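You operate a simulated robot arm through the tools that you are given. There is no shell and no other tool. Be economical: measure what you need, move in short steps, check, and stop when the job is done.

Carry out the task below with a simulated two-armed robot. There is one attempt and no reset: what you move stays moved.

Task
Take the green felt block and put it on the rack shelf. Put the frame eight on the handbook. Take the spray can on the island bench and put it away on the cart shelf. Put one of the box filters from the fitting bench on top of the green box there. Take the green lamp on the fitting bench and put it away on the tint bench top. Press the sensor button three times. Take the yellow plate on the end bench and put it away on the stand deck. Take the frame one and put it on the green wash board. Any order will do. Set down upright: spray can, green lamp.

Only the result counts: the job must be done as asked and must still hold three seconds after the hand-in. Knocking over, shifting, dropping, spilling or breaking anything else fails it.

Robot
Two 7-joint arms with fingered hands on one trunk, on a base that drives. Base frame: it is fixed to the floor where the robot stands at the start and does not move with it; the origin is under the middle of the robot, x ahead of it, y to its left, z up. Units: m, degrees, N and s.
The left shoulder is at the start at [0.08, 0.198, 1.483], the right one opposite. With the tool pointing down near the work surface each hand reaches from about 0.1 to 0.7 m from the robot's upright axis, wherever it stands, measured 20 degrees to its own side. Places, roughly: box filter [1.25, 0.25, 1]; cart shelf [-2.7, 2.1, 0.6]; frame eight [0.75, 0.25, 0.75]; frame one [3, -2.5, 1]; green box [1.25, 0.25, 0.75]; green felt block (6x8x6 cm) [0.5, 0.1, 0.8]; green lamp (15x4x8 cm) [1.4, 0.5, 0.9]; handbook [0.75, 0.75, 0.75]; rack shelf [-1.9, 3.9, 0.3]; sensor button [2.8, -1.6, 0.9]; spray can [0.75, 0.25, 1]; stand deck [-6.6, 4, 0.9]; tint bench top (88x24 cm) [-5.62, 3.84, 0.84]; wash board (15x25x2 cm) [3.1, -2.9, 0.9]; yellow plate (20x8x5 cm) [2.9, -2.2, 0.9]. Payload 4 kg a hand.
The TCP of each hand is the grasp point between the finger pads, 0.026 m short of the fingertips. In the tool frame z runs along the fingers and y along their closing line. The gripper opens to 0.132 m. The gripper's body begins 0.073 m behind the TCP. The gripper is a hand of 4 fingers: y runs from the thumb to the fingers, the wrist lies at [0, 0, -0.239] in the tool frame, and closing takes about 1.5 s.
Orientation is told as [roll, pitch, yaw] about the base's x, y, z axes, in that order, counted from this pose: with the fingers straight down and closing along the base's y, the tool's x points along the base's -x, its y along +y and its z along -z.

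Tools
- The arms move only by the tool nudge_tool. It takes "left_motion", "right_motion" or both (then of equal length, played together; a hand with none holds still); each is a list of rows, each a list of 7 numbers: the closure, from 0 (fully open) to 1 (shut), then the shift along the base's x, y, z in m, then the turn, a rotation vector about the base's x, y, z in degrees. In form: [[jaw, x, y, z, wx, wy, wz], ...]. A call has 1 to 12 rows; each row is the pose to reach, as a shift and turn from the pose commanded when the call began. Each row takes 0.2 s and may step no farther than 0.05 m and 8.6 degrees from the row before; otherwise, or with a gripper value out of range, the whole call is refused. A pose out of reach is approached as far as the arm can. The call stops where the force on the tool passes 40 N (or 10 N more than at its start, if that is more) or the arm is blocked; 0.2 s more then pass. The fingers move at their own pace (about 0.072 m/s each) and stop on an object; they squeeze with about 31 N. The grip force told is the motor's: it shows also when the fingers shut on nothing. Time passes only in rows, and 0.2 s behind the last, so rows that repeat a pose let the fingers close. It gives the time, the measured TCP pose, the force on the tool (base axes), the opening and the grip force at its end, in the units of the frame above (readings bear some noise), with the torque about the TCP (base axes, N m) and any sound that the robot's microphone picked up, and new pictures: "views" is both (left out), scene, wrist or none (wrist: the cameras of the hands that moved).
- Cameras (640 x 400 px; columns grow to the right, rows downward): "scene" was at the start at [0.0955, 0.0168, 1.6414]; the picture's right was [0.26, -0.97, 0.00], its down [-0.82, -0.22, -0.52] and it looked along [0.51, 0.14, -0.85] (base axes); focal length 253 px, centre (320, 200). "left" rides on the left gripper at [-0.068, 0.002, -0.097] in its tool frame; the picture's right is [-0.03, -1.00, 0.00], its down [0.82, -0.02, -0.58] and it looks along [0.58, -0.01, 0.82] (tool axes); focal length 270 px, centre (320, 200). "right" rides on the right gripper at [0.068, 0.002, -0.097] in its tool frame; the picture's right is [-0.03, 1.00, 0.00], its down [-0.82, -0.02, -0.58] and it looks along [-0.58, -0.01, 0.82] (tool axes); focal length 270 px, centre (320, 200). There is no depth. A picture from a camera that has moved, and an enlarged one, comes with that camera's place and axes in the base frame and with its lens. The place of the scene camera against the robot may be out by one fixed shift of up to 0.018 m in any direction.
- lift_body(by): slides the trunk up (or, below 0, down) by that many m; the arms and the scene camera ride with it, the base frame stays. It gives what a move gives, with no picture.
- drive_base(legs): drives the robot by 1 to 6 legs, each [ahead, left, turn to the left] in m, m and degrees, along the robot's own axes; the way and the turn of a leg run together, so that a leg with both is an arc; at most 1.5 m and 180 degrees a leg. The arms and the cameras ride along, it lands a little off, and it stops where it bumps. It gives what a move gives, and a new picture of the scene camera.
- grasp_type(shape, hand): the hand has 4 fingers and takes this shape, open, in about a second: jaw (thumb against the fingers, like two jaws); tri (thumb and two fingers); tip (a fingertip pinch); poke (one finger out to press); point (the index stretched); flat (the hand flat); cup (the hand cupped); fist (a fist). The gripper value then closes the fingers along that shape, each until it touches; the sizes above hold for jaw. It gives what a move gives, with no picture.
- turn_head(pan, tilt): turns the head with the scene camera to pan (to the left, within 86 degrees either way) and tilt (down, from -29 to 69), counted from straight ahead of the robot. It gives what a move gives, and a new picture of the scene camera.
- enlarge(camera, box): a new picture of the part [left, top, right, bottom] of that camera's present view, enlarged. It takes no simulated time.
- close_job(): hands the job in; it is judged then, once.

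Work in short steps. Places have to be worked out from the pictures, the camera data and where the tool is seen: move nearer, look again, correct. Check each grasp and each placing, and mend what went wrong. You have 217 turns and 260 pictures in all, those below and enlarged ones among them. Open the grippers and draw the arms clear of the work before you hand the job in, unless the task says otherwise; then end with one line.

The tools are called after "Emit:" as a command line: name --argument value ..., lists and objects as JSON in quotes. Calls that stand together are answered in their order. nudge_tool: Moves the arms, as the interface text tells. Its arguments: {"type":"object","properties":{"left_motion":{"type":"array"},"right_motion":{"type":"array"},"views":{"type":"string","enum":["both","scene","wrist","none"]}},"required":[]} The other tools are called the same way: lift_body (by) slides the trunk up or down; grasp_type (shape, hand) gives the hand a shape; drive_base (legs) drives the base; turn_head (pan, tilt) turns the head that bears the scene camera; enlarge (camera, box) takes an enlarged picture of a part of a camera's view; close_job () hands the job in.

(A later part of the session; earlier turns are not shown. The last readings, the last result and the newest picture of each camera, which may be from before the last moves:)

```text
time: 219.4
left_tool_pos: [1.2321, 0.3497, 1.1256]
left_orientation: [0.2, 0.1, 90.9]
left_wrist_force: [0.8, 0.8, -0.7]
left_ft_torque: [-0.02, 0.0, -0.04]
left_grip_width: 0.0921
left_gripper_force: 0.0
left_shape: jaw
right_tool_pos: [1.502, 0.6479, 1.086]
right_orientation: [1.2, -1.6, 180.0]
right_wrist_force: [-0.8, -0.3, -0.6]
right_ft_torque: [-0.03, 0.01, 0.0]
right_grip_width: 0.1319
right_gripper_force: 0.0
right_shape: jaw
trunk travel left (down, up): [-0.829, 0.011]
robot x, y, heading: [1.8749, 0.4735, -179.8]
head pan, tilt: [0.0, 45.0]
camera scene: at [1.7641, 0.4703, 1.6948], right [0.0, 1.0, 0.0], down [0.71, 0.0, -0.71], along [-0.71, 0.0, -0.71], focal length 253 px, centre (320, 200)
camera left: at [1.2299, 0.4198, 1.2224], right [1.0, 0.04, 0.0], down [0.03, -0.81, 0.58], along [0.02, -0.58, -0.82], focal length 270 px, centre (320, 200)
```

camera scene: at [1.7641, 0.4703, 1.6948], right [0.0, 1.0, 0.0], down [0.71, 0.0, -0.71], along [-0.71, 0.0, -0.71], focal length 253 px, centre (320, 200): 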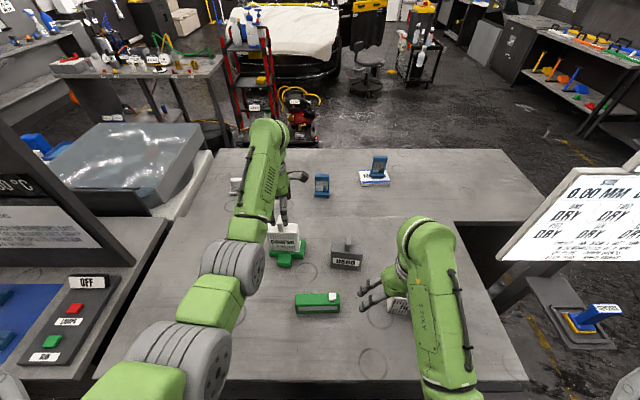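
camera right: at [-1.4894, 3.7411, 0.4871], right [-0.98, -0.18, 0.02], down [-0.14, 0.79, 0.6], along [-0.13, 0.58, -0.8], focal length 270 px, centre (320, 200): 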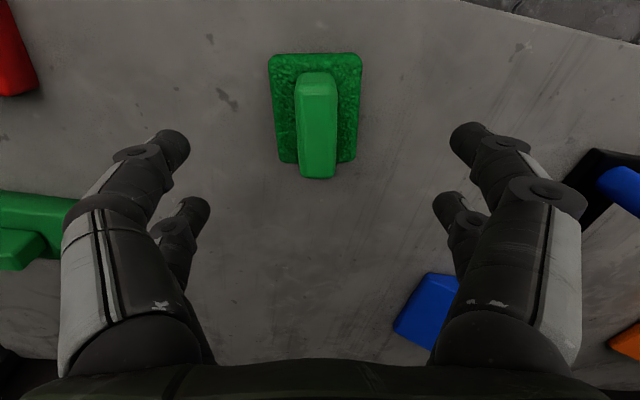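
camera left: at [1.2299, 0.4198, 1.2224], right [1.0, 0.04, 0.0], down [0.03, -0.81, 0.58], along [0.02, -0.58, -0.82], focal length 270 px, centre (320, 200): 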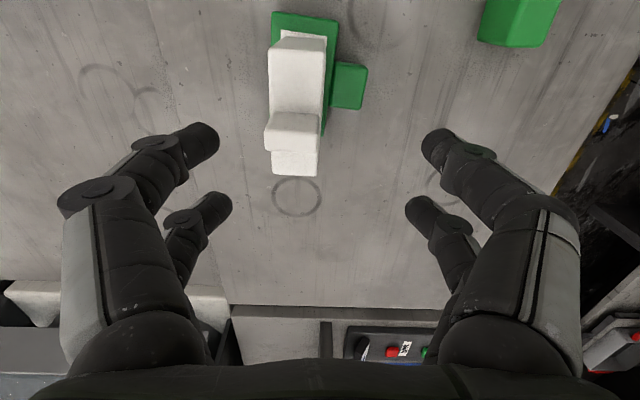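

Coarse sits on the green box. Next I take the lamp with the right hand: withdraw the left hand toward the robot and bring the right hand near the lamp to view it.

Emit:
nudge_tool --left_motion '[[0, 0.03, 0, 0, 0, 0, 5], [0, 0.07, -0.01, 0, 0, 0, 10], [0, 0.11, -0.03, 0, 0, 0, 15], [0, 0.15, -0.06, 0, 0, 0, 20], [0, 0.18, -0.09, 0, 0, 0, 25], [0, 0.2, -0.12, 0, 0, 0, 30]]' --right_motion '[[0, 0, 0, 0, 0, 0, 0], [0, 0, -0.02, 0, 0, 0, 0], [0, 0, -0.05, 0, 0, 0, 0], [0, 0, -0.08, 0, 0, 0, 0], [0, 0, -0.11, 0, 0, 0, 0], [0, 0, -0.14, 0, 0, 0, 0]]' --views "both"

```text
time: 220.8
left_tool_pos: [1.4291, 0.2279, 1.1104]
left_orientation: [0.2, 0.0, 120.9]
left_wrist_force: [-0.2, -0.1, 0.2]
left_ft_torque: [0.04, 0.02, -0.02]
left_grip_width: 0.132
left_gripper_force: 0.0
left_shape: jaw
left hand out of reach, approached as far as the arm can: row 5, 6
right_tool_pos: [1.5018, 0.507, 1.0859]
right_orientation: [1.1, -1.5, 180.0]
right_wrist_force: [-0.1, -0.1, 1.0]
right_ft_torque: [0.01, 0.0, -0.01]
right_grip_width: 0.1318
right_gripper_force: 0.1
right_shape: jaw
trunk travel left (down, up): [-0.829, 0.011]
robot x, y, heading: [1.8738, 0.4703, -179.8]
head pan, tilt: [0.0, 45.0]
camera scene: at [1.7634, 0.4685, 1.6948], right [0.0, 1.0, 0.0], down [0.71, 0.0, -0.71], along [-0.71, 0.0, -0.71], focal length 253 px, centre (320, 200)
camera right: at [1.573, 0.508, 1.1798], right [-0.03, -1.0, 0.02], down [-0.8, 0.03, 0.6], along [-0.6, 0.0, -0.8], focal length 270 px, centre (320, 200)
camera left: at [1.3922, 0.2878, 1.2058], right [0.84, 0.54, 0.0], down [0.44, -0.69, 0.58], along [0.31, -0.49, -0.82], focal length 270 px, centre (320, 200)
```

scene: 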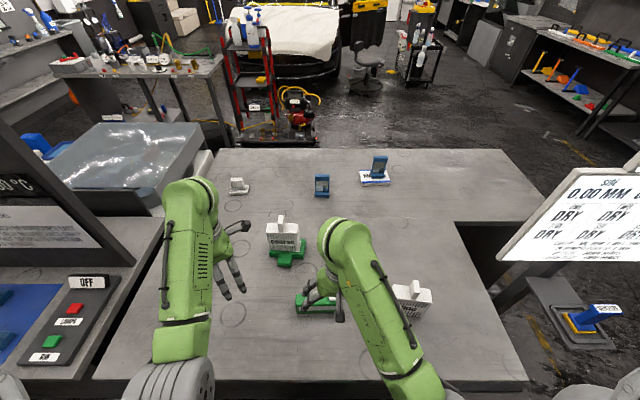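
right: 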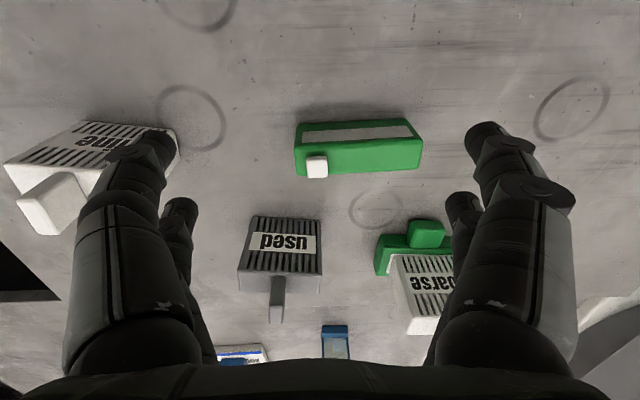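
left: 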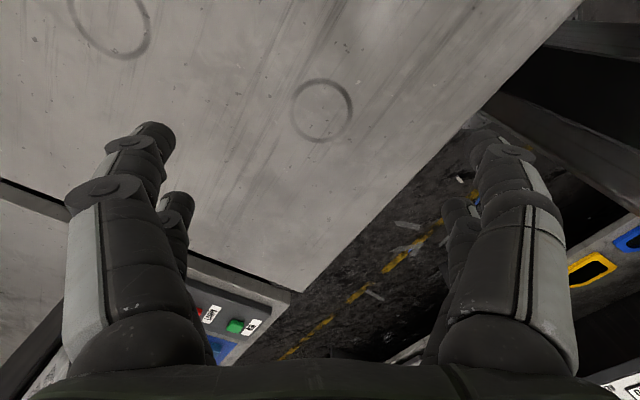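

The lamp is centred near (1.41, 0.46), ~4.5 cm deep, top ≈0.87, button at its +y end. I move the right hand over it while yawing +90°.

Emit:
nudge_tool --right_motion '[[0, -0.01, -0.005, 0, 0, 0, 8], [0, -0.02, -0.01, 0, 0, 0, 16], [0, -0.03, -0.015, 0, 0, 0, 24], [0, -0.04, -0.02, 0, 0, 0, 32], [0, -0.05, -0.025, 0, 0, 0, 40], [0, -0.06, -0.03, 0, 0, 0, 48], [0, -0.07, -0.035, 0, 0, 0, 56], [0, -0.08, -0.04, 0, 0, 0, 64], [0, -0.09, -0.045, 0, 0, 0, 72], [0, -0.09, -0.05, 0, 0, 0, 80], [0, -0.09, -0.05, 0, 0, 0, 88]]' --views "wrist"

```text
time: 223.2
left_tool_pos: [1.4286, 0.2295, 1.1081]
left_orientation: [0.2, 0.0, 120.9]
left_wrist_force: [0.0, -0.6, -0.1]
left_ft_torque: [0.01, 0.02, 0.01]
left_grip_width: 0.1317
left_gripper_force: 0.0
left_shape: jaw
right_tool_pos: [1.4112, 0.4578, 1.0839]
right_orientation: [1.1, -1.4, -91.8]
right_wrist_force: [-0.1, -0.1, 0.9]
right_ft_torque: [0.0, -0.02, 0.01]
right_grip_width: 0.1318
right_gripper_force: 0.0
right_shape: jaw
trunk travel left (down, up): [-0.829, 0.011]
robot x, y, heading: [1.8732, 0.4688, -180.0]
head pan, tilt: [0.0, 45.0]
camera right: at [1.4145, 0.5294, 1.1798], right [1.0, -0.06, 0.02], down [-0.06, -0.8, 0.6], along [-0.02, -0.6, -0.8], focal length 270 px, centre (320, 200)
```

right: 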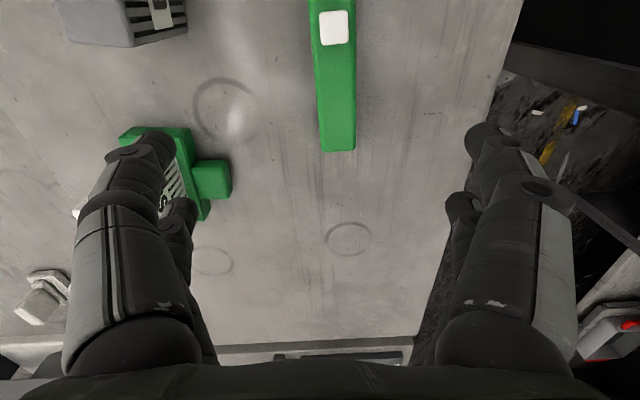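

The lamp is at x≈1.43. I shift +1.6 cm and descend most of the way, then check.

Emit:
nudge_tool --right_motion '[[0, 0.016, -0.008, -0.03, 0, 0, 0], [0, 0.016, -0.008, -0.075, 0, 0, 0], [0, 0.016, -0.008, -0.12, 0, 0, 0], [0, 0.016, -0.008, -0.16, 0, 0, 0], [0, 0.016, -0.008, -0.19, 0, 0, 0]]' --views "wrist"

```text
time: 224.4
left_tool_pos: [1.4287, 0.229, 1.1103]
left_orientation: [0.2, 0.1, 120.9]
left_wrist_force: [-1.1, -0.1, 0.4]
left_ft_torque: [0.0, 0.03, 0.01]
left_grip_width: 0.1318
left_gripper_force: 0.2
left_shape: jaw
right_tool_pos: [1.4264, 0.4484, 0.8972]
right_orientation: [1.1, -1.6, -92.0]
right_wrist_force: [-0.3, 0.0, 0.0]
right_ft_torque: [-0.01, 0.03, 0.0]
right_grip_width: 0.1319
right_gripper_force: 0.1
right_shape: jaw
trunk travel left (down, up): [-0.829, 0.011]
robot x, y, heading: [1.8785, 0.4688, -179.7]
head pan, tilt: [0.0, 45.0]
camera right: at [1.4295, 0.5209, 0.9914], right [1.0, -0.06, 0.02], down [-0.06, -0.8, 0.6], along [-0.02, -0.6, -0.8], focal length 270 px, centre (320, 200)
```

right: 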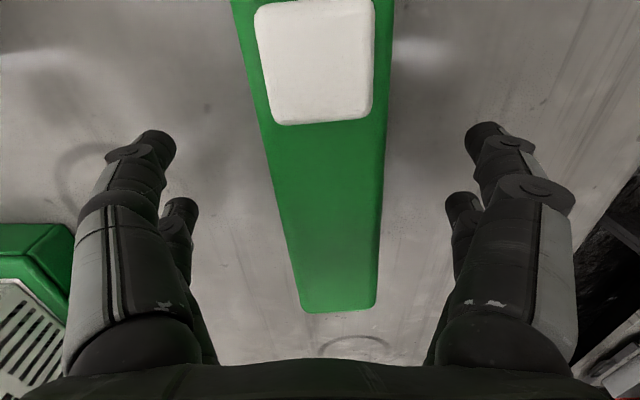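

The lamp's top is at ≈0.919 and it's centred. I lower 6 mm and close.

Emit:
nudge_tool --right_motion '[[0, 0.001, 0.003, -0.006, 0, 0, 0], [1, 0.001, 0.003, -0.006, 0, 0, 0], [1, 0.001, 0.003, -0.006, 0, 0, 0], [1, 0.001, 0.003, -0.006, 0, 0, 0], [1, 0.001, 0.003, -0.006, 0, 0, 0], [1, 0.001, 0.003, -0.006, 0, 0, 0], [1, 0.001, 0.003, -0.006, 0, 0, 0], [1, 0.001, 0.003, -0.006, 0, 0, 0], [1, 0.001, 0.003, -0.006, 0, 0, 0]]' --views "none"

Emit:
nudge_tool --right_motion '[[1, 0, 0, 0.03, 0, 0, 0], [1, 0, 0, 0.07, 0, 0, 0], [1, 0, 0, 0.11, 0, 0, 0], [1, 0, 0, 0.15, 0, 0, 0], [1, 0, 0, 0.19, 0, 0, 0]]' --views "both"

```text
time: 226.4
left_tool_pos: [1.4273, 0.2299, 1.1084]
left_orientation: [0.2, 0.0, 120.9]
left_wrist_force: [0.2, -0.1, -0.6]
left_ft_torque: [-0.01, 0.01, 0.02]
left_grip_width: 0.1319
left_gripper_force: 0.1
left_shape: jaw
right_tool_pos: [1.429, 0.4534, 0.8905]
right_orientation: [1.2, -1.5, -92.0]
right_wrist_force: [-0.5, -0.2, 0.0]
right_ft_torque: [0.02, -0.01, 0.02]
right_grip_width: 0.0312
right_gripper_force: 31.8
right_shape: jaw
trunk travel left (down, up): [-0.829, 0.011]
robot x, y, heading: [1.8768, 0.473, -179.8]
head pan, tilt: [0.0, 45.0]
```

```text
time: 227.6
left_tool_pos: [1.4279, 0.2285, 1.1094]
left_orientation: [0.2, 0.1, 121.0]
left_wrist_force: [-0.5, 0.1, 0.2]
left_ft_torque: [0.02, 0.0, -0.03]
left_grip_width: 0.1318
left_gripper_force: 0.1
left_shape: jaw
right_tool_pos: [1.4295, 0.453, 1.0793]
right_orientation: [1.2, -1.5, -92.0]
right_wrist_force: [0.6, -0.1, -3.0]
right_ft_torque: [-0.04, 0.02, -0.02]
right_grip_width: 0.0312
right_gripper_force: 30.8
right_shape: jaw
trunk travel left (down, up): [-0.829, 0.011]
robot x, y, heading: [1.8724, 0.4734, -179.9]
head pan, tilt: [0.0, 45.0]
camera scene: at [1.7636, 0.4703, 1.6947], right [0.0, 1.0, 0.0], down [0.71, 0.0, -0.71], along [-0.71, 0.0, -0.71], focal length 253 px, centre (320, 200)
camera right: at [1.4323, 0.5241, 1.1743], right [1.0, -0.06, 0.02], down [-0.06, -0.8, 0.6], along [-0.02, -0.6, -0.8], focal length 270 px, centre (320, 200)
```

scene: 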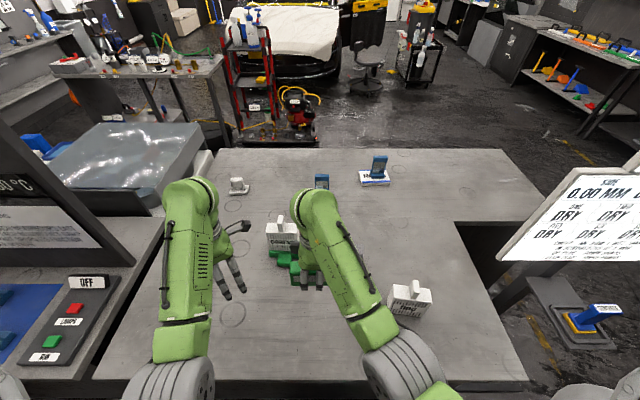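
right: 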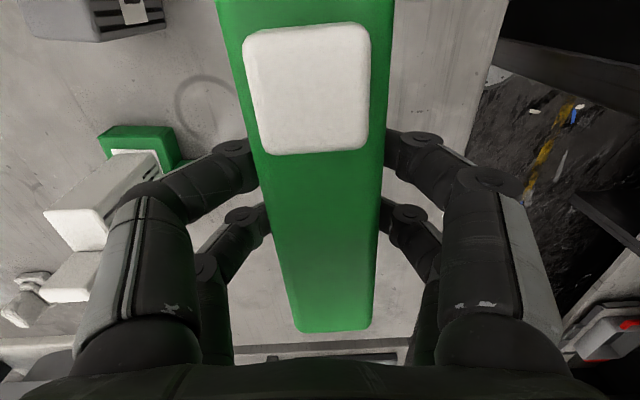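

The lamp is held firmly. I back into the aisle, turn to face -y, and move down toward the end bench.

Emit:
drive_base --legs '[[-0.35, 0, 0], [0, 0, 90], [0.9, 0, 0]]'

Emit:
turn_head --pan 20 --tilt 25

```text
time: 238.1
left_tool_pos: [2.4804, -0.8807, 1.1104]
left_orientation: [0.3, 0.0, -148.7]
left_wrist_force: [0.3, -0.1, -0.4]
left_ft_torque: [-0.02, -0.01, 0.02]
left_grip_width: 0.1318
left_gripper_force: 0.0
left_shape: jaw
right_tool_pos: [2.2577, -0.8815, 1.0791]
right_orientation: [1.1, -1.6, -1.6]
right_wrist_force: [0.5, -0.2, -2.9]
right_ft_torque: [-0.01, -0.05, 0.03]
right_grip_width: 0.0308
right_gripper_force: 30.8
right_shape: jaw
trunk travel left (down, up): [-0.829, 0.011]
robot x, y, heading: [2.24, -0.4364, -89.1]
head pan, tilt: [0.0, 45.0]
camera scene: at [2.2355, -0.5475, 1.6949], right [-1.0, -0.01, 0.0], down [-0.01, 0.71, -0.71], along [0.01, -0.71, -0.71], focal length 253 px, centre (320, 200)
```

scene: 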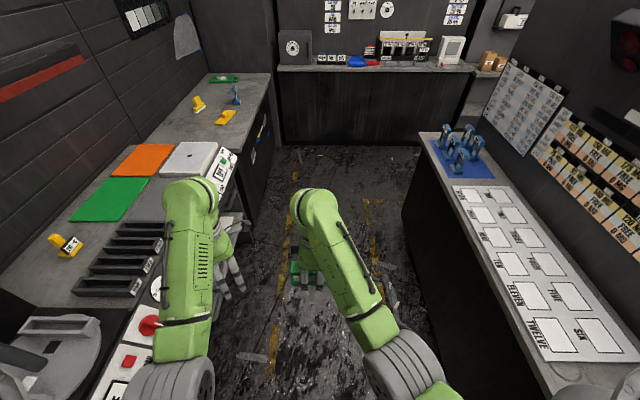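

```text
time: 238.9
left_tool_pos: [2.4798, -0.8825, 1.1102]
left_orientation: [0.2, 0.1, -148.6]
left_wrist_force: [-0.5, 0.3, -0.3]
left_ft_torque: [0.04, 0.06, 0.0]
left_grip_width: 0.132
left_gripper_force: 0.1
left_shape: jaw
right_tool_pos: [2.2586, -0.8842, 1.0788]
right_orientation: [1.2, -1.5, -1.5]
right_wrist_force: [0.4, 0.7, -3.4]
right_ft_torque: [0.0, -0.04, 0.0]
right_grip_width: 0.031
right_gripper_force: 31.1
right_shape: jaw
trunk travel left (down, up): [-0.829, 0.011]
robot x, y, heading: [2.2379, -0.4362, -89.4]
head pan, tilt: [20.0, 25.0]
camera scene: at [2.2671, -0.5545, 1.7252], right [-0.94, -0.35, 0.0], down [-0.15, 0.4, -0.91], along [0.32, -0.85, -0.42], focal length 253 px, centre (320, 200)
```

scene: 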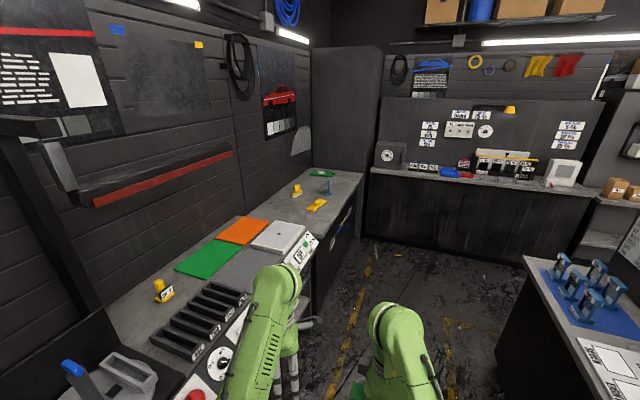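

The end bench lies along the +x wall: sensor with green button, yellow plate, blue frame, green wash board. I enlarge to identify the parts.

Emit:
enlarge --camera "scene" --box '[140, 150, 400, 310]'

```text
2.46 times, centred on (270, 230) of scene
camera zoom: at [2.2671, -0.5545, 1.7252], right [-0.94, -0.35, 0.0], down [-0.15, 0.4, -0.91], along [0.32, -0.85, -0.42], focal length 622 px, centre (443, 126)
```

zoom: 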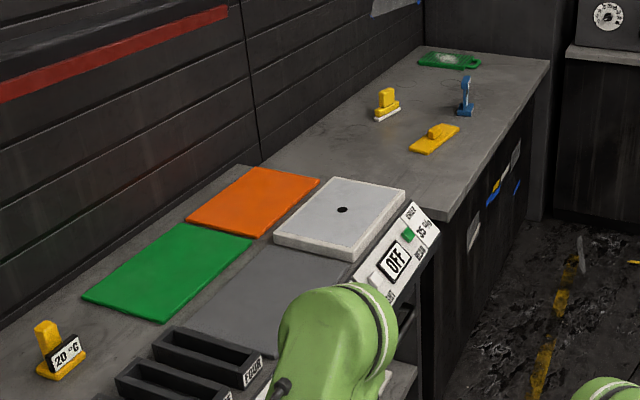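

The sensor panel with a green button sits at the front edge near (2.78, -1.65). I drive down 1.15 m and turn to face the bench.

Emit:
drive_base --legs '[[1.15, 0, 0], [0, 0, 89]]'

Emit:
turn_head --pan 0 --tilt 50

```text
time: 248.5
left_tool_pos: [2.6975, -1.359, 1.1101]
left_orientation: [0.2, 0.0, -61.0]
left_wrist_force: [-0.6, 0.8, 1.1]
left_ft_torque: [0.01, -0.03, -0.03]
left_grip_width: 0.1318
left_gripper_force: 0.1
left_shape: jaw
right_tool_pos: [2.6894, -1.5819, 1.0799]
right_orientation: [1.2, -1.5, 86.1]
right_wrist_force: [0.6, 0.1, -3.5]
right_ft_torque: [0.03, 0.0, 0.02]
right_grip_width: 0.0305
right_gripper_force: 31.1
right_shape: jaw
trunk travel left (down, up): [-0.829, 0.011]
robot x, y, heading: [2.2397, -1.5868, -1.5]
head pan, tilt: [20.0, 25.0]
camera scene: at [2.3594, -1.5596, 1.7253], right [0.31, -0.95, 0.0], down [-0.4, -0.13, -0.91], along [0.86, 0.28, -0.42], focal length 253 px, centre (320, 200)
```

scene: 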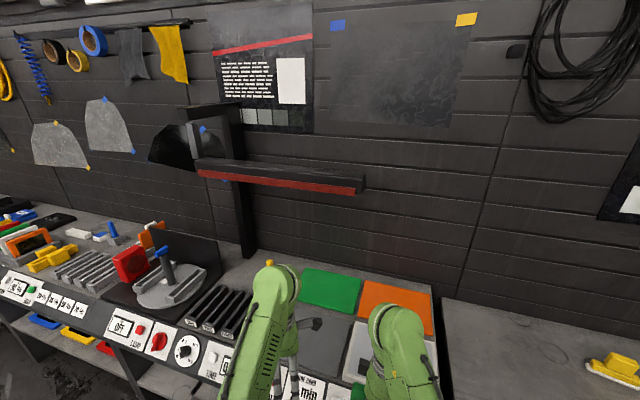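

```text
time: 249.4
left_tool_pos: [2.6969, -1.3592, 1.1101]
left_orientation: [0.2, 0.0, -61.0]
left_wrist_force: [-0.9, 0.3, 0.4]
left_ft_torque: [0.01, -0.02, -0.02]
left_grip_width: 0.1317
left_gripper_force: 0.1
left_shape: jaw
right_tool_pos: [2.6898, -1.5817, 1.0794]
right_orientation: [1.2, -1.5, 86.1]
right_wrist_force: [0.1, 0.0, -2.2]
right_ft_torque: [0.05, -0.04, -0.01]
right_grip_width: 0.0308
right_gripper_force: 31.3
right_shape: jaw
trunk travel left (down, up): [-0.829, 0.011]
robot x, y, heading: [2.2406, -1.588, -1.5]
head pan, tilt: [0.0, 50.0]
camera scene: at [2.3487, -1.5902, 1.6879], right [-0.03, -1.0, 0.0], down [-0.77, 0.02, -0.64], along [0.64, -0.02, -0.77], focal length 253 px, centre (320, 200)
```

scene: 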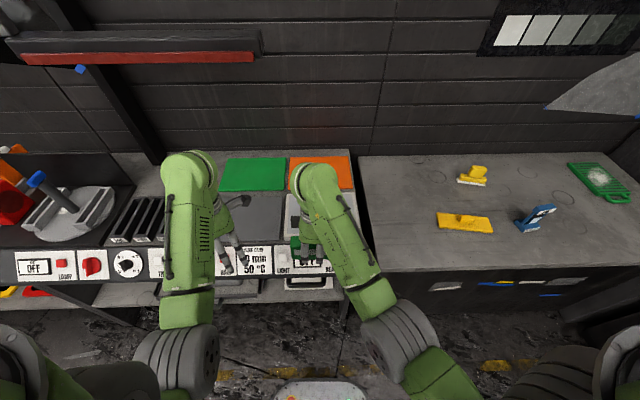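

The right hand hides the button panel. I shift right 0.3 m and look at the panel labels.

Emit:
drive_base --legs '[[0, -0.32, 1.5]]'

Emit:
turn_head --pan 25 --tilt 52

Emit:
enlarge --camera "scene" --box '[120, 120, 420, 320]'

```text
time: 251.5
left_tool_pos: [2.6851, -1.6596, 1.1082]
left_orientation: [0.1, -0.1, -58.9]
left_wrist_force: [-0.2, -0.6, 0.1]
left_ft_torque: [-0.02, 0.01, -0.01]
left_grip_width: 0.1317
left_gripper_force: 0.1
left_shape: jaw
right_tool_pos: [2.6842, -1.8831, 1.0794]
right_orientation: [1.2, -1.5, 88.2]
right_wrist_force: [0.2, -0.1, -2.8]
right_ft_torque: [0.01, -0.05, -0.01]
right_grip_width: 0.0307
right_gripper_force: 31.1
right_shape: jaw
trunk travel left (down, up): [-0.829, 0.011]
robot x, y, heading: [2.24, -1.9106, 0.1]
head pan, tilt: [0.0, 50.0]
camera scene: at [2.3445, -1.902, 1.6878], right [0.0, -1.0, 0.0], down [-0.77, 0.0, -0.64], along [0.64, 0.0, -0.77], focal length 253 px, centre (320, 200)
```

scene: 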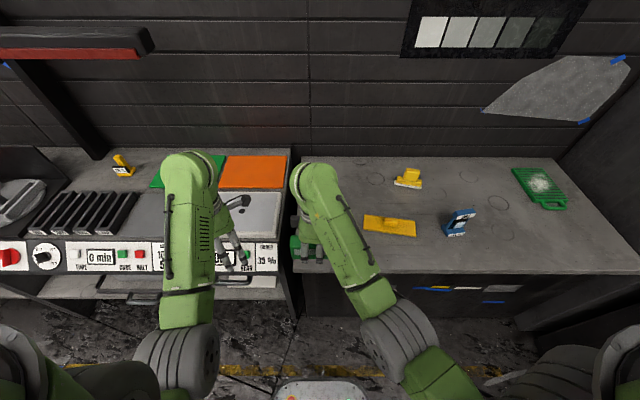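

```text
time: 252.4
left_tool_pos: [2.6837, -1.664, 1.1103]
left_orientation: [0.3, 0.1, -59.1]
left_wrist_force: [-0.1, 0.5, 0.3]
left_ft_torque: [-0.01, -0.03, -0.03]
left_grip_width: 0.1319
left_gripper_force: 0.1
left_shape: jaw
right_tool_pos: [2.684, -1.8857, 1.0791]
right_orientation: [1.1, -1.6, 88.1]
right_wrist_force: [0.5, 0.1, -2.6]
right_ft_torque: [0.04, 0.01, 0.02]
right_grip_width: 0.0306
right_gripper_force: 30.8
right_shape: jaw
trunk travel left (down, up): [-0.829, 0.011]
robot x, y, heading: [2.2372, -1.9059, -0.0]
head pan, tilt: [25.0, 52.0]
camera scene: at [2.3355, -1.8756, 1.6852], right [0.43, -0.91, 0.0], down [-0.71, -0.33, -0.62], along [0.56, 0.26, -0.79], focal length 253 px, centre (320, 200)
```

scene: 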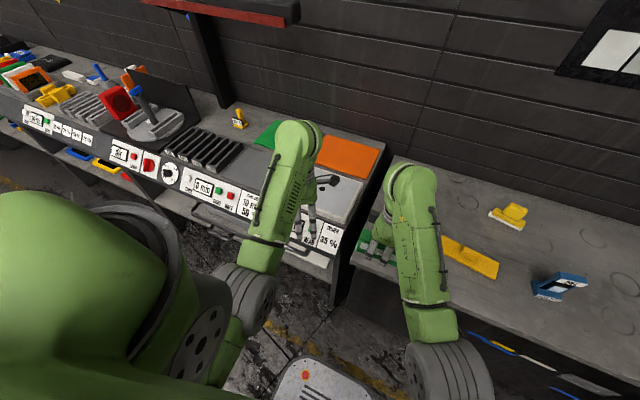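

```text
2.00 times, centred on (270, 220) of scene
camera zoom: at [2.3355, -1.8756, 1.6852], right [0.43, -0.91, 0.0], down [-0.71, -0.33, -0.62], along [0.56, 0.26, -0.79], focal length 505 px, centre (420, 160)
```

zoom: 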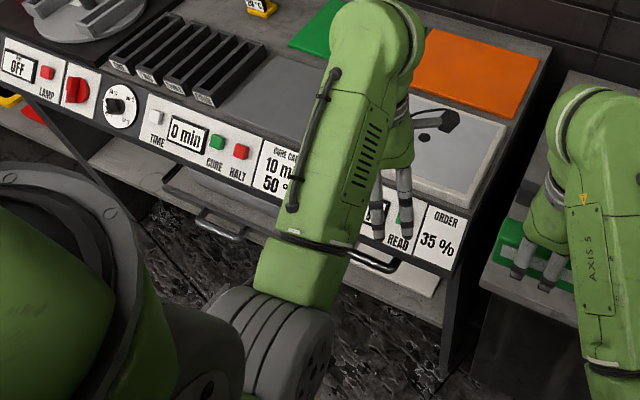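

The left hand hides the panel; I move it aside (+y) and look again.

Emit:
nudge_tool --left_motion '[[0, -0.02, 0.045, 0, 0, 0, 0], [0, -0.04, 0.09, 0, 0, 0, 4], [0, -0.04, 0.135, 0, 0, 0, 8], [0, -0.04, 0.18, 0, 0, 0, 12], [0, -0.04, 0.22, 0, 0, 0, 16]]' --views "none"

Emit:
enlarge --camera "scene" --box '[200, 160, 380, 290]'

```text
time: 253.6
left_tool_pos: [2.6447, -1.4401, 1.1099]
left_orientation: [0.2, 0.0, -42.9]
left_wrist_force: [0.1, 0.5, 0.7]
left_ft_torque: [0.0, 0.01, 0.0]
left_grip_width: 0.132
left_gripper_force: 0.0
left_shape: jaw
left hand out of reach, approached as far as the arm can: row 2
right_tool_pos: [2.6851, -1.8831, 1.0802]
right_orientation: [1.1, -1.5, 88.1]
right_wrist_force: [0.2, -0.1, -3.2]
right_ft_torque: [0.01, 0.0, 0.02]
right_grip_width: 0.0307
right_gripper_force: 30.7
right_shape: jaw
trunk travel left (down, up): [-0.829, 0.011]
robot x, y, heading: [2.2377, -1.908, 0.3]
head pan, tilt: [25.0, 52.0]
```

```text
3.08 times, centred on (290, 225) of scene
camera zoom: at [2.3355, -1.8717, 1.6851], right [0.43, -0.9, 0.0], down [-0.71, -0.34, -0.61], along [0.56, 0.26, -0.79], focal length 777 px, centre (412, 123)
```

zoom: 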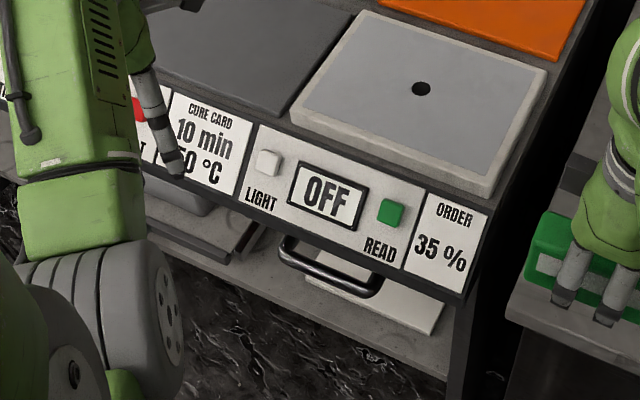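

The green READ button on the sensor unit at ≈(2.762, -1.637, 0.893) is the sensor button (panel slopes ~57°). I set the left hand to poke, retract the right hand, and lower the trunk 0.2 m.

Emit:
grasp_type --shape "poke" --hand "left"

Emit:
nudge_tool --right_motion '[[1, -0.04, 0, 0, 0, 0, 0], [1, -0.08, 0, 0, 0, 0, 0], [1, -0.12, 0, 0, 0, 0, 0]]' --views "none"

Emit:
nudge_tool --left_motion '[[0, -0.04, -0.02, 0.0, 0, 0, 0], [0, -0.06, -0.05, 0.0, 0, 0, 0]]' --views "wrist"

```text
time: 254.5
left_tool_pos: [2.6443, -1.4431, 1.1095]
left_orientation: [0.2, -0.1, -43.1]
left_wrist_force: [-0.4, -0.4, -0.1]
left_ft_torque: [0.0, 0.0, 0.0]
left_grip_width: 0.0
left_gripper_force: 0.0
left_shape: poke
right_tool_pos: [2.6843, -1.8857, 1.0776]
right_orientation: [1.1, -1.6, 88.1]
right_wrist_force: [0.4, 0.3, -3.7]
right_ft_torque: [0.05, 0.0, 0.01]
right_grip_width: 0.0305
right_gripper_force: 31.3
right_shape: jaw
trunk travel left (down, up): [-0.829, 0.011]
robot x, y, heading: [2.2355, -1.9013, 0.1]
head pan, tilt: [25.0, 52.0]
```

```text
time: 255.3
left_tool_pos: [2.6442, -1.4439, 1.1112]
left_orientation: [0.2, 0.1, -43.0]
left_wrist_force: [-0.1, 0.2, 0.5]
left_ft_torque: [0.01, 0.01, -0.01]
left_grip_width: 0.0001
left_gripper_force: 0.1
left_shape: poke
right_tool_pos: [2.5621, -1.8877, 1.0806]
right_orientation: [1.3, -1.5, 88.1]
right_wrist_force: [-0.3, 0.4, -2.2]
right_ft_torque: [0.03, -0.03, 0.0]
right_grip_width: 0.0307
right_gripper_force: 31.1
right_shape: jaw
trunk travel left (down, up): [-0.829, 0.011]
robot x, y, heading: [2.2368, -1.9042, 0.3]
head pan, tilt: [25.0, 52.0]
```

```text
time: 255.9
left_tool_pos: [2.5859, -1.491, 1.1031]
left_orientation: [0.6, 0.1, -43.0]
left_wrist_force: [-0.2, -0.2, 0.1]
left_ft_torque: [0.01, -0.01, 0.0]
left_grip_width: 0.0
left_gripper_force: 0.0
left_shape: poke
left hand out of reach, approached as far as the arm can: row 2
right_tool_pos: [2.5606, -1.8877, 1.0812]
right_orientation: [1.1, -1.7, 88.1]
right_wrist_force: [-0.4, -0.8, -2.5]
right_ft_torque: [0.08, -0.01, -0.02]
right_grip_width: 0.0307
right_gripper_force: 31.3
right_shape: jaw
trunk travel left (down, up): [-0.829, 0.011]
robot x, y, heading: [2.2344, -1.907, 0.1]
head pan, tilt: [25.0, 52.0]
camera left: at [2.6355, -1.5364, 1.1994], right [-0.66, -0.75, -0.01], down [-0.61, 0.54, 0.58], along [-0.43, 0.39, -0.82], focal length 270 px, centre (320, 200)
```

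left: 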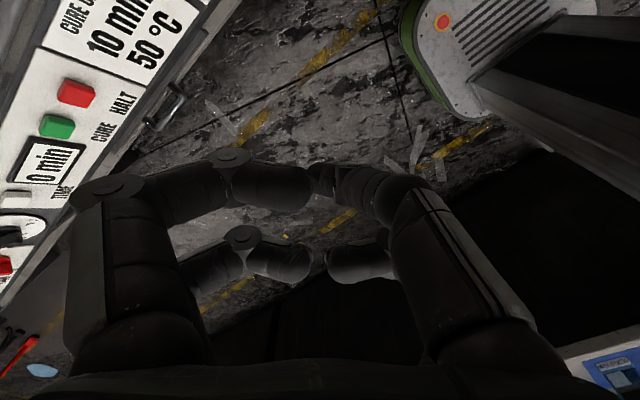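

The poke shape shows no protruding finger; I try the "point" shape and look.

Emit:
grasp_type --shape "point" --hand "left"

Emit:
enlarge --camera "left" --box '[0, 0, 640, 400]'

Emit:
enlarge --camera "scene" --box '[180, 130, 340, 270]'

```text
time: 256.8
left_tool_pos: [2.5879, -1.4889, 1.1012]
left_orientation: [0.3, 0.1, -43.0]
left_wrist_force: [-0.4, -0.6, 0.2]
left_ft_torque: [0.02, -0.02, 0.01]
left_grip_width: 0.0
left_gripper_force: 0.1
left_shape: point
right_tool_pos: [2.5634, -1.8853, 1.0788]
right_orientation: [1.2, -1.6, 88.2]
right_wrist_force: [-0.1, -0.6, -2.8]
right_ft_torque: [0.02, 0.02, 0.0]
right_grip_width: 0.0305
right_gripper_force: 30.6
right_shape: jaw
trunk travel left (down, up): [-0.829, 0.011]
robot x, y, heading: [2.2369, -1.9101, 0.4]
head pan, tilt: [25.0, 52.0]
```

```text
1.00 times, centred on (320, 200) of left (not enlarged: the box is as wide or as high as the picture)
camera zoom: at [2.6389, -1.5336, 1.1969], right [-0.66, -0.75, -0.01], down [-0.61, 0.54, 0.58], along [-0.43, 0.39, -0.82], focal length 270 px, centre (320, 200)
```

zoom: 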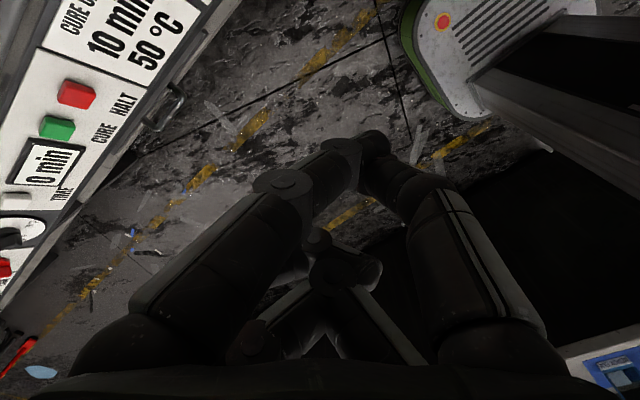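

```text
2.86 times, centred on (260, 200) of scene
camera zoom: at [2.3362, -1.874, 1.6851], right [0.43, -0.9, 0.0], down [-0.71, -0.34, -0.61], along [0.56, 0.26, -0.79], focal length 722 px, centre (491, 200)
```

zoom: 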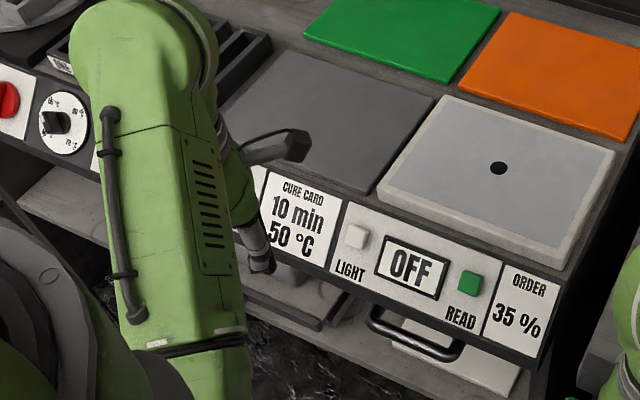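

I'll press instead with the closed jaw held vertically, using the front finger pair. I reshape to jaw and shift the base slightly (forward 7 cm, right 10 cm).

Emit:
grasp_type --shape "jaw" --hand "left"

Emit:
drive_base --legs '[[0.06, -0.1, 0]]'

Emit:
nudge_tool --left_motion '[[1, 0, 0, 0, 0, 0, 8], [1, 0, 0, 0, 0, 0, 16], [1, 0, 0, 0, 0, 0, 24], [1, 0, 0, 0, 0, 0, 32], [1, 0, 0, 0, 0, 0, 40], [1, 0, 0, 0, 0, 0, 43]]' --views "wrist"

```text
time: 257.7
left_tool_pos: [2.5872, -1.4897, 1.1005]
left_orientation: [0.2, 0.0, -43.0]
left_wrist_force: [-0.3, 0.3, -0.4]
left_ft_torque: [-0.02, 0.0, 0.01]
left_grip_width: 0.132
left_gripper_force: 0.1
left_shape: jaw
right_tool_pos: [2.5622, -1.8858, 1.0802]
right_orientation: [1.3, -1.5, 88.0]
right_wrist_force: [0.2, -0.1, -3.0]
right_ft_torque: [0.02, 0.0, -0.01]
right_grip_width: 0.0307
right_gripper_force: 31.7
right_shape: jaw
trunk travel left (down, up): [-0.829, 0.011]
robot x, y, heading: [2.2369, -1.9062, 0.1]
head pan, tilt: [25.0, 52.0]
```

```text
time: 258.9
left_tool_pos: [2.6415, -1.5835, 1.101]
left_orientation: [0.2, -0.4, -42.8]
left_wrist_force: [0.0, 0.7, 0.0]
left_ft_torque: [0.0, -0.01, 0.0]
left_grip_width: 0.132
left_gripper_force: 0.1
left_shape: jaw
right_tool_pos: [2.6193, -1.9799, 1.0794]
right_orientation: [0.9, -1.3, 88.3]
right_wrist_force: [-0.2, 1.2, -2.8]
right_ft_torque: [0.05, 0.0, -0.01]
right_grip_width: 0.0306
right_gripper_force: 31.1
right_shape: jaw
trunk travel left (down, up): [-0.829, 0.011]
robot x, y, heading: [2.2943, -2.0036, 0.7]
head pan, tilt: [25.0, 52.0]
camera scene: at [2.39, -1.9668, 1.6852], right [0.43, -0.9, 0.01], down [-0.71, -0.34, -0.62], along [0.56, 0.26, -0.79], focal length 253 px, centre (320, 200)
```

scene: 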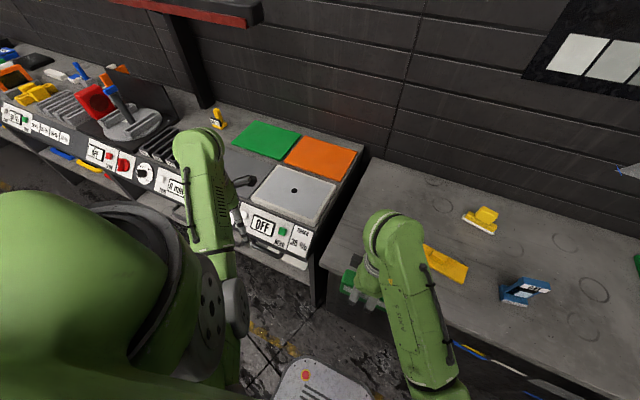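

```text
time: 260.4
left_tool_pos: [2.6447, -1.5878, 1.1003]
left_orientation: [0.4, 0.0, 0.3]
left_wrist_force: [0.3, -1.1, -0.7]
left_ft_torque: [0.0, -0.01, 0.03]
left_grip_width: 0.0
left_gripper_force: 31.2
left_shape: jaw
right_tool_pos: [2.6216, -1.9858, 1.0803]
right_orientation: [1.2, -1.5, 88.4]
right_wrist_force: [0.2, -0.1, -3.2]
right_ft_torque: [0.03, -0.01, 0.01]
right_grip_width: 0.0307
right_gripper_force: 31.0
right_shape: jaw
trunk travel left (down, up): [-0.829, 0.011]
robot x, y, heading: [2.2967, -2.0084, 0.2]
head pan, tilt: [25.0, 52.0]
camera left: at [2.7133, -1.5849, 1.1969], right [0.03, -1.0, -0.01], down [-0.82, -0.03, 0.58], along [-0.58, -0.01, -0.82], focal length 270 px, centre (320, 200)
```

left: 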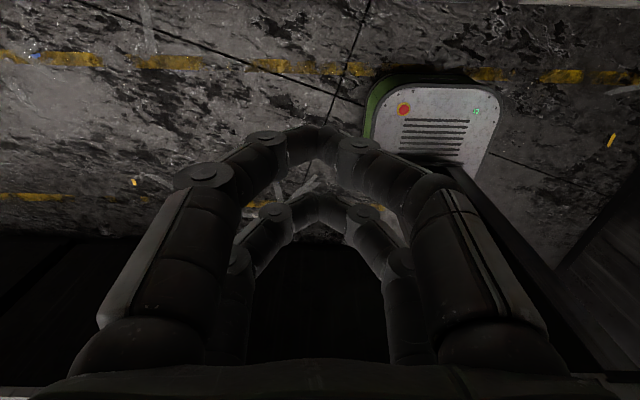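

Vertical, closed, yaw 0. I enlarge the panel for a more exact button position.

Emit:
enlarge --camera "scene" --box '[210, 170, 330, 270]'

```text
4.00 times, centred on (270, 220) of scene
camera zoom: at [2.394, -1.9737, 1.6852], right [0.43, -0.9, 0.0], down [-0.71, -0.34, -0.62], along [0.56, 0.26, -0.79], focal length 1010 px, centre (520, 120)
```

zoom: 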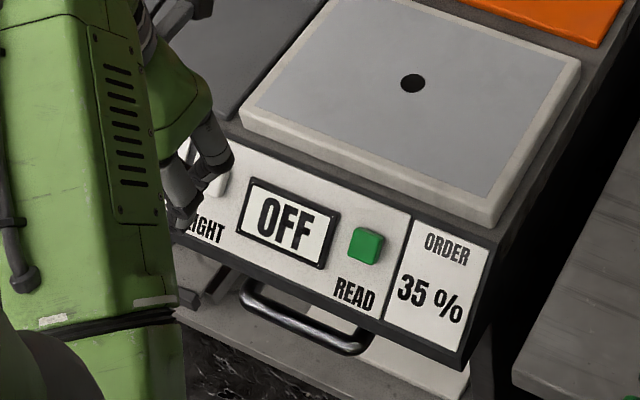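

I bring the closed fingertips to a spot about 3 cm off the button and check visually.

Emit:
nudge_tool --left_motion '[[1, 0.01, -0.015, -0.04, 0, 0, 0], [1, 0.02, -0.03, -0.08, 0, 0, 0], [1, 0.03, -0.045, -0.12, 0, 0, 0], [1, 0.045, -0.045, -0.16, 0, 0, 0], [1, 0.06, -0.045, -0.19, 0, 0, 0]]' --views "none"

Emit:
enlarge --camera "scene" --box '[210, 170, 330, 270]'

```text
time: 261.6
left_tool_pos: [2.6874, -1.6346, 0.953]
left_orientation: [0.4, -0.1, 0.2]
left_wrist_force: [0.4, 0.6, 0.2]
left_ft_torque: [-0.02, -0.04, 0.0]
left_grip_width: 0.0
left_gripper_force: 30.8
left_shape: jaw
left hand out of reach, approached as far as the arm can: row 4, 5
right_tool_pos: [2.6221, -1.986, 1.0798]
right_orientation: [1.3, -1.5, 88.3]
right_wrist_force: [-0.5, 0.1, -2.4]
right_ft_torque: [0.04, -0.01, 0.02]
right_grip_width: 0.0309
right_gripper_force: 31.1
right_shape: jaw
trunk travel left (down, up): [-0.829, 0.011]
robot x, y, heading: [2.2957, -2.008, 0.3]
head pan, tilt: [25.0, 52.0]
```

```text
4.00 times, centred on (270, 220) of scene
camera zoom: at [2.3941, -1.9744, 1.6852], right [0.43, -0.9, 0.0], down [-0.71, -0.34, -0.62], along [0.56, 0.26, -0.79], focal length 1010 px, centre (520, 120)
```

zoom: 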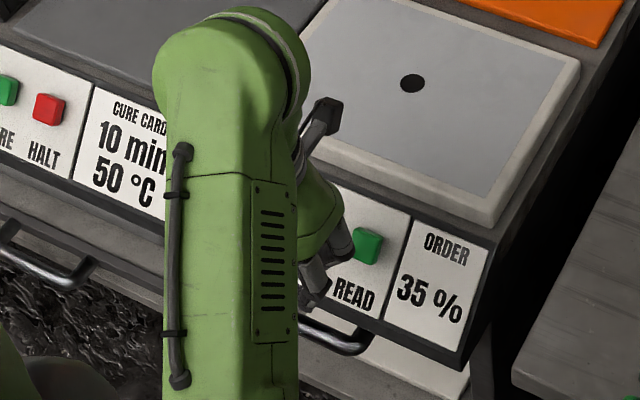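

The tip is hidden/limited in height. I lower the trunk 5 cm and enlarge tightly to see fingertips versus the button.

Emit:
lift_body --by -0.05

Emit:
enlarge --camera "scene" --box '[250, 190, 310, 240]'

```text
time: 262.5
left_tool_pos: [2.6866, -1.6351, 0.9031]
left_orientation: [0.4, 0.0, 0.2]
left_wrist_force: [-0.4, -0.8, 0.4]
left_ft_torque: [0.02, 0.0, 0.03]
left_grip_width: 0.0
left_gripper_force: 31.2
left_shape: jaw
right_tool_pos: [2.6209, -1.9866, 1.0312]
right_orientation: [1.2, -1.6, 88.2]
right_wrist_force: [0.5, 0.4, -3.2]
right_ft_torque: [0.08, 0.03, 0.0]
right_grip_width: 0.0307
right_gripper_force: 30.9
right_shape: jaw
trunk travel left (down, up): [-0.779, 0.061]
robot x, y, heading: [2.2966, -2.0104, 0.4]
head pan, tilt: [25.0, 52.0]
```

```text
8.00 times, centred on (280, 215) of scene
camera zoom: at [2.394, -1.9751, 1.6352], right [0.43, -0.9, 0.0], down [-0.71, -0.34, -0.62], along [0.56, 0.26, -0.79], focal length 2021 px, centre (640, 80)
```

zoom: 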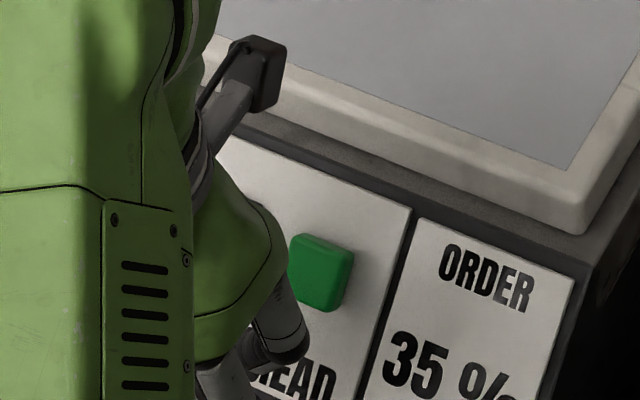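

I approach along +x in small steps; the display and microphone should tell when the button is pressed.

Emit:
nudge_tool --left_motion '[[1, 0.015, 0.002, 0, 0, 0, 0], [1, 0.03, 0.002, 0, 0, 0, 0], [1, 0.038, 0.002, 0, 0, 0, 0]]' --views "none"

Emit:
nudge_tool --left_motion '[[1, 0.005, 0, 0, 0, 0, 0], [1, 0.01, 0, 0, 0, 0, 0], [1, 0.015, 0, 0, 0, 0, 0]]' --views "none"

Emit:
enlarge --camera "scene" --box '[240, 170, 320, 240]'

```text
time: 263.3
left_tool_pos: [2.7085, -1.633, 0.9087]
left_orientation: [0.4, -0.1, 0.2]
left_wrist_force: [0.0, 0.0, -0.5]
left_ft_torque: [0.0, 0.01, 0.01]
left_grip_width: 0.0
left_gripper_force: 31.4
left_shape: jaw
left hand out of reach, approached as far as the arm can: row 1, 2, 3
right_tool_pos: [2.6208, -1.986, 1.0308]
right_orientation: [1.2, -1.6, 88.3]
right_wrist_force: [0.4, -0.2, -3.3]
right_ft_torque: [0.03, -0.02, 0.0]
right_grip_width: 0.0308
right_gripper_force: 30.5
right_shape: jaw
trunk travel left (down, up): [-0.779, 0.061]
robot x, y, heading: [2.2938, -2.0047, 0.6]
head pan, tilt: [25.0, 52.0]
```

```text
time: 264.1
left_tool_pos: [2.717, -1.6337, 0.9114]
left_orientation: [0.4, 0.0, 0.2]
left_wrist_force: [0.3, -0.1, 0.0]
left_ft_torque: [0.01, 0.01, 0.03]
left_grip_width: 0.0
left_gripper_force: 31.4
left_shape: jaw
left hand out of reach, approached as far as the arm can: row 2, 3
right_tool_pos: [2.6216, -1.9868, 1.0307]
right_orientation: [1.3, -1.5, 88.4]
right_wrist_force: [-0.9, -0.3, -3.1]
right_ft_torque: [0.04, 0.01, 0.0]
right_grip_width: 0.0307
right_gripper_force: 31.4
right_shape: jaw
trunk travel left (down, up): [-0.779, 0.061]
robot x, y, heading: [2.2987, -2.0061, 0.5]
head pan, tilt: [25.0, 52.0]
```

```text
5.71 times, centred on (280, 205) of scene
camera zoom: at [2.3944, -1.9747, 1.6352], right [0.43, -0.9, 0.0], down [-0.71, -0.34, -0.62], along [0.56, 0.26, -0.79], focal length 1443 px, centre (549, 171)
```

zoom: 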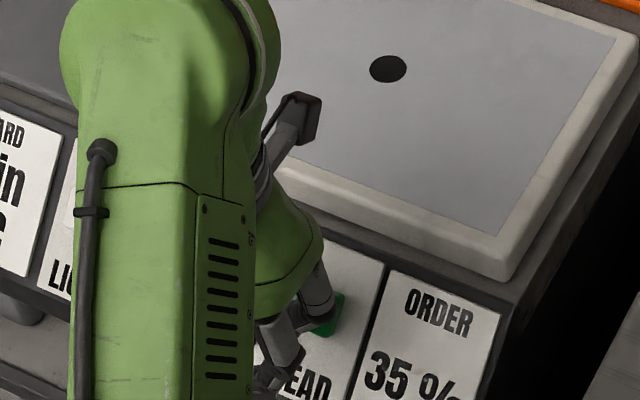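

Reach is at its limit. I pull back, lower the trunk 7 cm, and re-approach with the arm freer.

Emit:
nudge_tool --left_motion '[[1, -0.04, 0, 0, 0, 0, 0], [1, -0.08, 0, 0.0, 0, 0, 0]]' --views "none"

Emit:
lift_body --by -0.08

Emit:
nudge_tool --left_motion '[[1, 0.0, 0, 0.04, 0, 0, 0], [1, 0.01, 0, 0.07, 0, 0, 0], [1, 0.04, 0, 0.072, 0, 0, 0], [1, 0.07, 0, 0.072, 0, 0, 0], [1, 0.08, 0, 0.072, 0, 0, 0]]' --views "none"

```text
time: 264.7
left_tool_pos: [2.6333, -1.636, 0.9125]
left_orientation: [0.4, -0.1, 0.2]
left_wrist_force: [-0.5, -0.1, 0.2]
left_ft_torque: [0.01, -0.02, 0.0]
left_grip_width: 0.0
left_gripper_force: 31.3
left_shape: jaw
right_tool_pos: [2.62, -1.9868, 1.0313]
right_orientation: [1.2, -1.6, 88.3]
right_wrist_force: [-0.4, -0.9, -3.2]
right_ft_torque: [0.03, -0.01, -0.02]
right_grip_width: 0.0308
right_gripper_force: 30.7
right_shape: jaw
trunk travel left (down, up): [-0.779, 0.061]
robot x, y, heading: [2.2993, -2.0067, 0.4]
head pan, tilt: [25.0, 52.0]
```

```text
time: 265.8
left_tool_pos: [2.6356, -1.6344, 0.8335]
left_orientation: [0.4, -0.1, 0.2]
left_wrist_force: [0.4, 0.7, -0.7]
left_ft_torque: [-0.02, 0.03, 0.03]
left_grip_width: 0.0
left_gripper_force: 30.7
left_shape: jaw
right_tool_pos: [2.6215, -1.9851, 0.9504]
right_orientation: [1.2, -1.5, 88.4]
right_wrist_force: [0.9, 0.4, -3.6]
right_ft_torque: [0.01, -0.03, -0.03]
right_grip_width: 0.031
right_gripper_force: 31.2
right_shape: jaw
trunk travel left (down, up): [-0.699, 0.141]
robot x, y, heading: [2.3009, -2.0069, 0.6]
head pan, tilt: [25.0, 52.0]
```

```text
time: 267.0
left_tool_pos: [2.7155, -1.6344, 0.905]
left_orientation: [0.4, -0.1, 0.3]
left_wrist_force: [0.5, -0.4, -0.6]
left_ft_torque: [0.0, -0.02, 0.03]
left_grip_width: 0.0
left_gripper_force: 31.1
left_shape: jaw
right_tool_pos: [2.6204, -1.9852, 0.9506]
right_orientation: [1.2, -1.6, 88.4]
right_wrist_force: [0.1, -0.4, -2.2]
right_ft_torque: [0.02, -0.02, 0.04]
right_grip_width: 0.0307
right_gripper_force: 31.1
right_shape: jaw
trunk travel left (down, up): [-0.699, 0.141]
robot x, y, heading: [2.296, -2.0045, 0.5]
head pan, tilt: [25.0, 52.0]
```

Emit:
enlarge --camera "scene" --box '[240, 150, 320, 220]'

Emit:
nudge_tool --left_motion '[[1, 0.006, 0, 0, 0, 0, 0], [1, 0.012, 0, 0, 0, 0, 0], [1, 0.018, 0, 0, 0, 0, 0], [1, 0.024, 0, 0, 0, 0, 0]]' --views "none"

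Emit:
enlarge --camera "scene" --box '[240, 150, 320, 220]'

```text
5.71 times, centred on (280, 185) of scene
camera zoom: at [2.394, -1.9753, 1.5552], right [0.43, -0.9, 0.0], down [-0.71, -0.34, -0.62], along [0.56, 0.26, -0.79], focal length 1443 px, centre (549, 286)
```

zoom: 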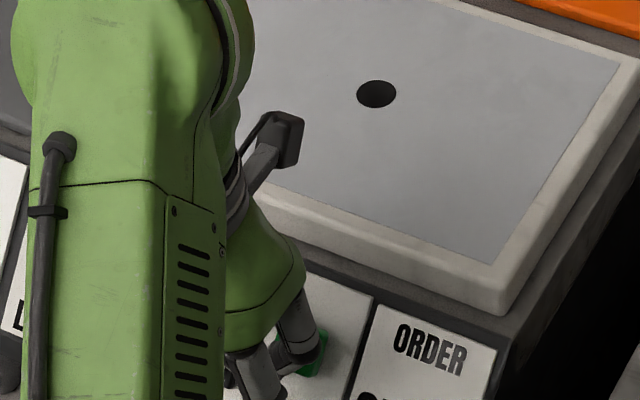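

```text
time: 268.0
left_tool_pos: [2.7393, -1.6345, 0.9049]
left_orientation: [0.4, 0.0, 0.2]
left_wrist_force: [-2.9, -0.3, 2.4]
left_ft_torque: [0.01, 0.08, -0.01]
left_grip_width: 0.0001
left_gripper_force: 31.0
left_shape: jaw
right_tool_pos: [2.6206, -1.986, 0.9504]
right_orientation: [1.2, -1.5, 88.4]
right_wrist_force: [0.0, -0.1, -3.3]
right_ft_torque: [0.02, -0.03, -0.02]
right_grip_width: 0.0308
right_gripper_force: 30.7
right_shape: jaw
trunk travel left (down, up): [-0.699, 0.141]
robot x, y, heading: [2.2951, -2.007, 0.5]
head pan, tilt: [25.0, 52.0]
heard: click
```

```text
5.71 times, centred on (280, 185) of scene
camera zoom: at [2.3929, -1.975, 1.5553], right [0.43, -0.9, 0.0], down [-0.71, -0.34, -0.62], along [0.56, 0.26, -0.79], focal length 1443 px, centre (549, 286)
```

zoom: 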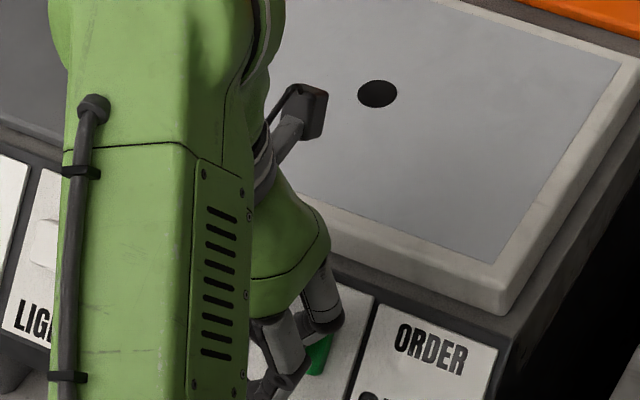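

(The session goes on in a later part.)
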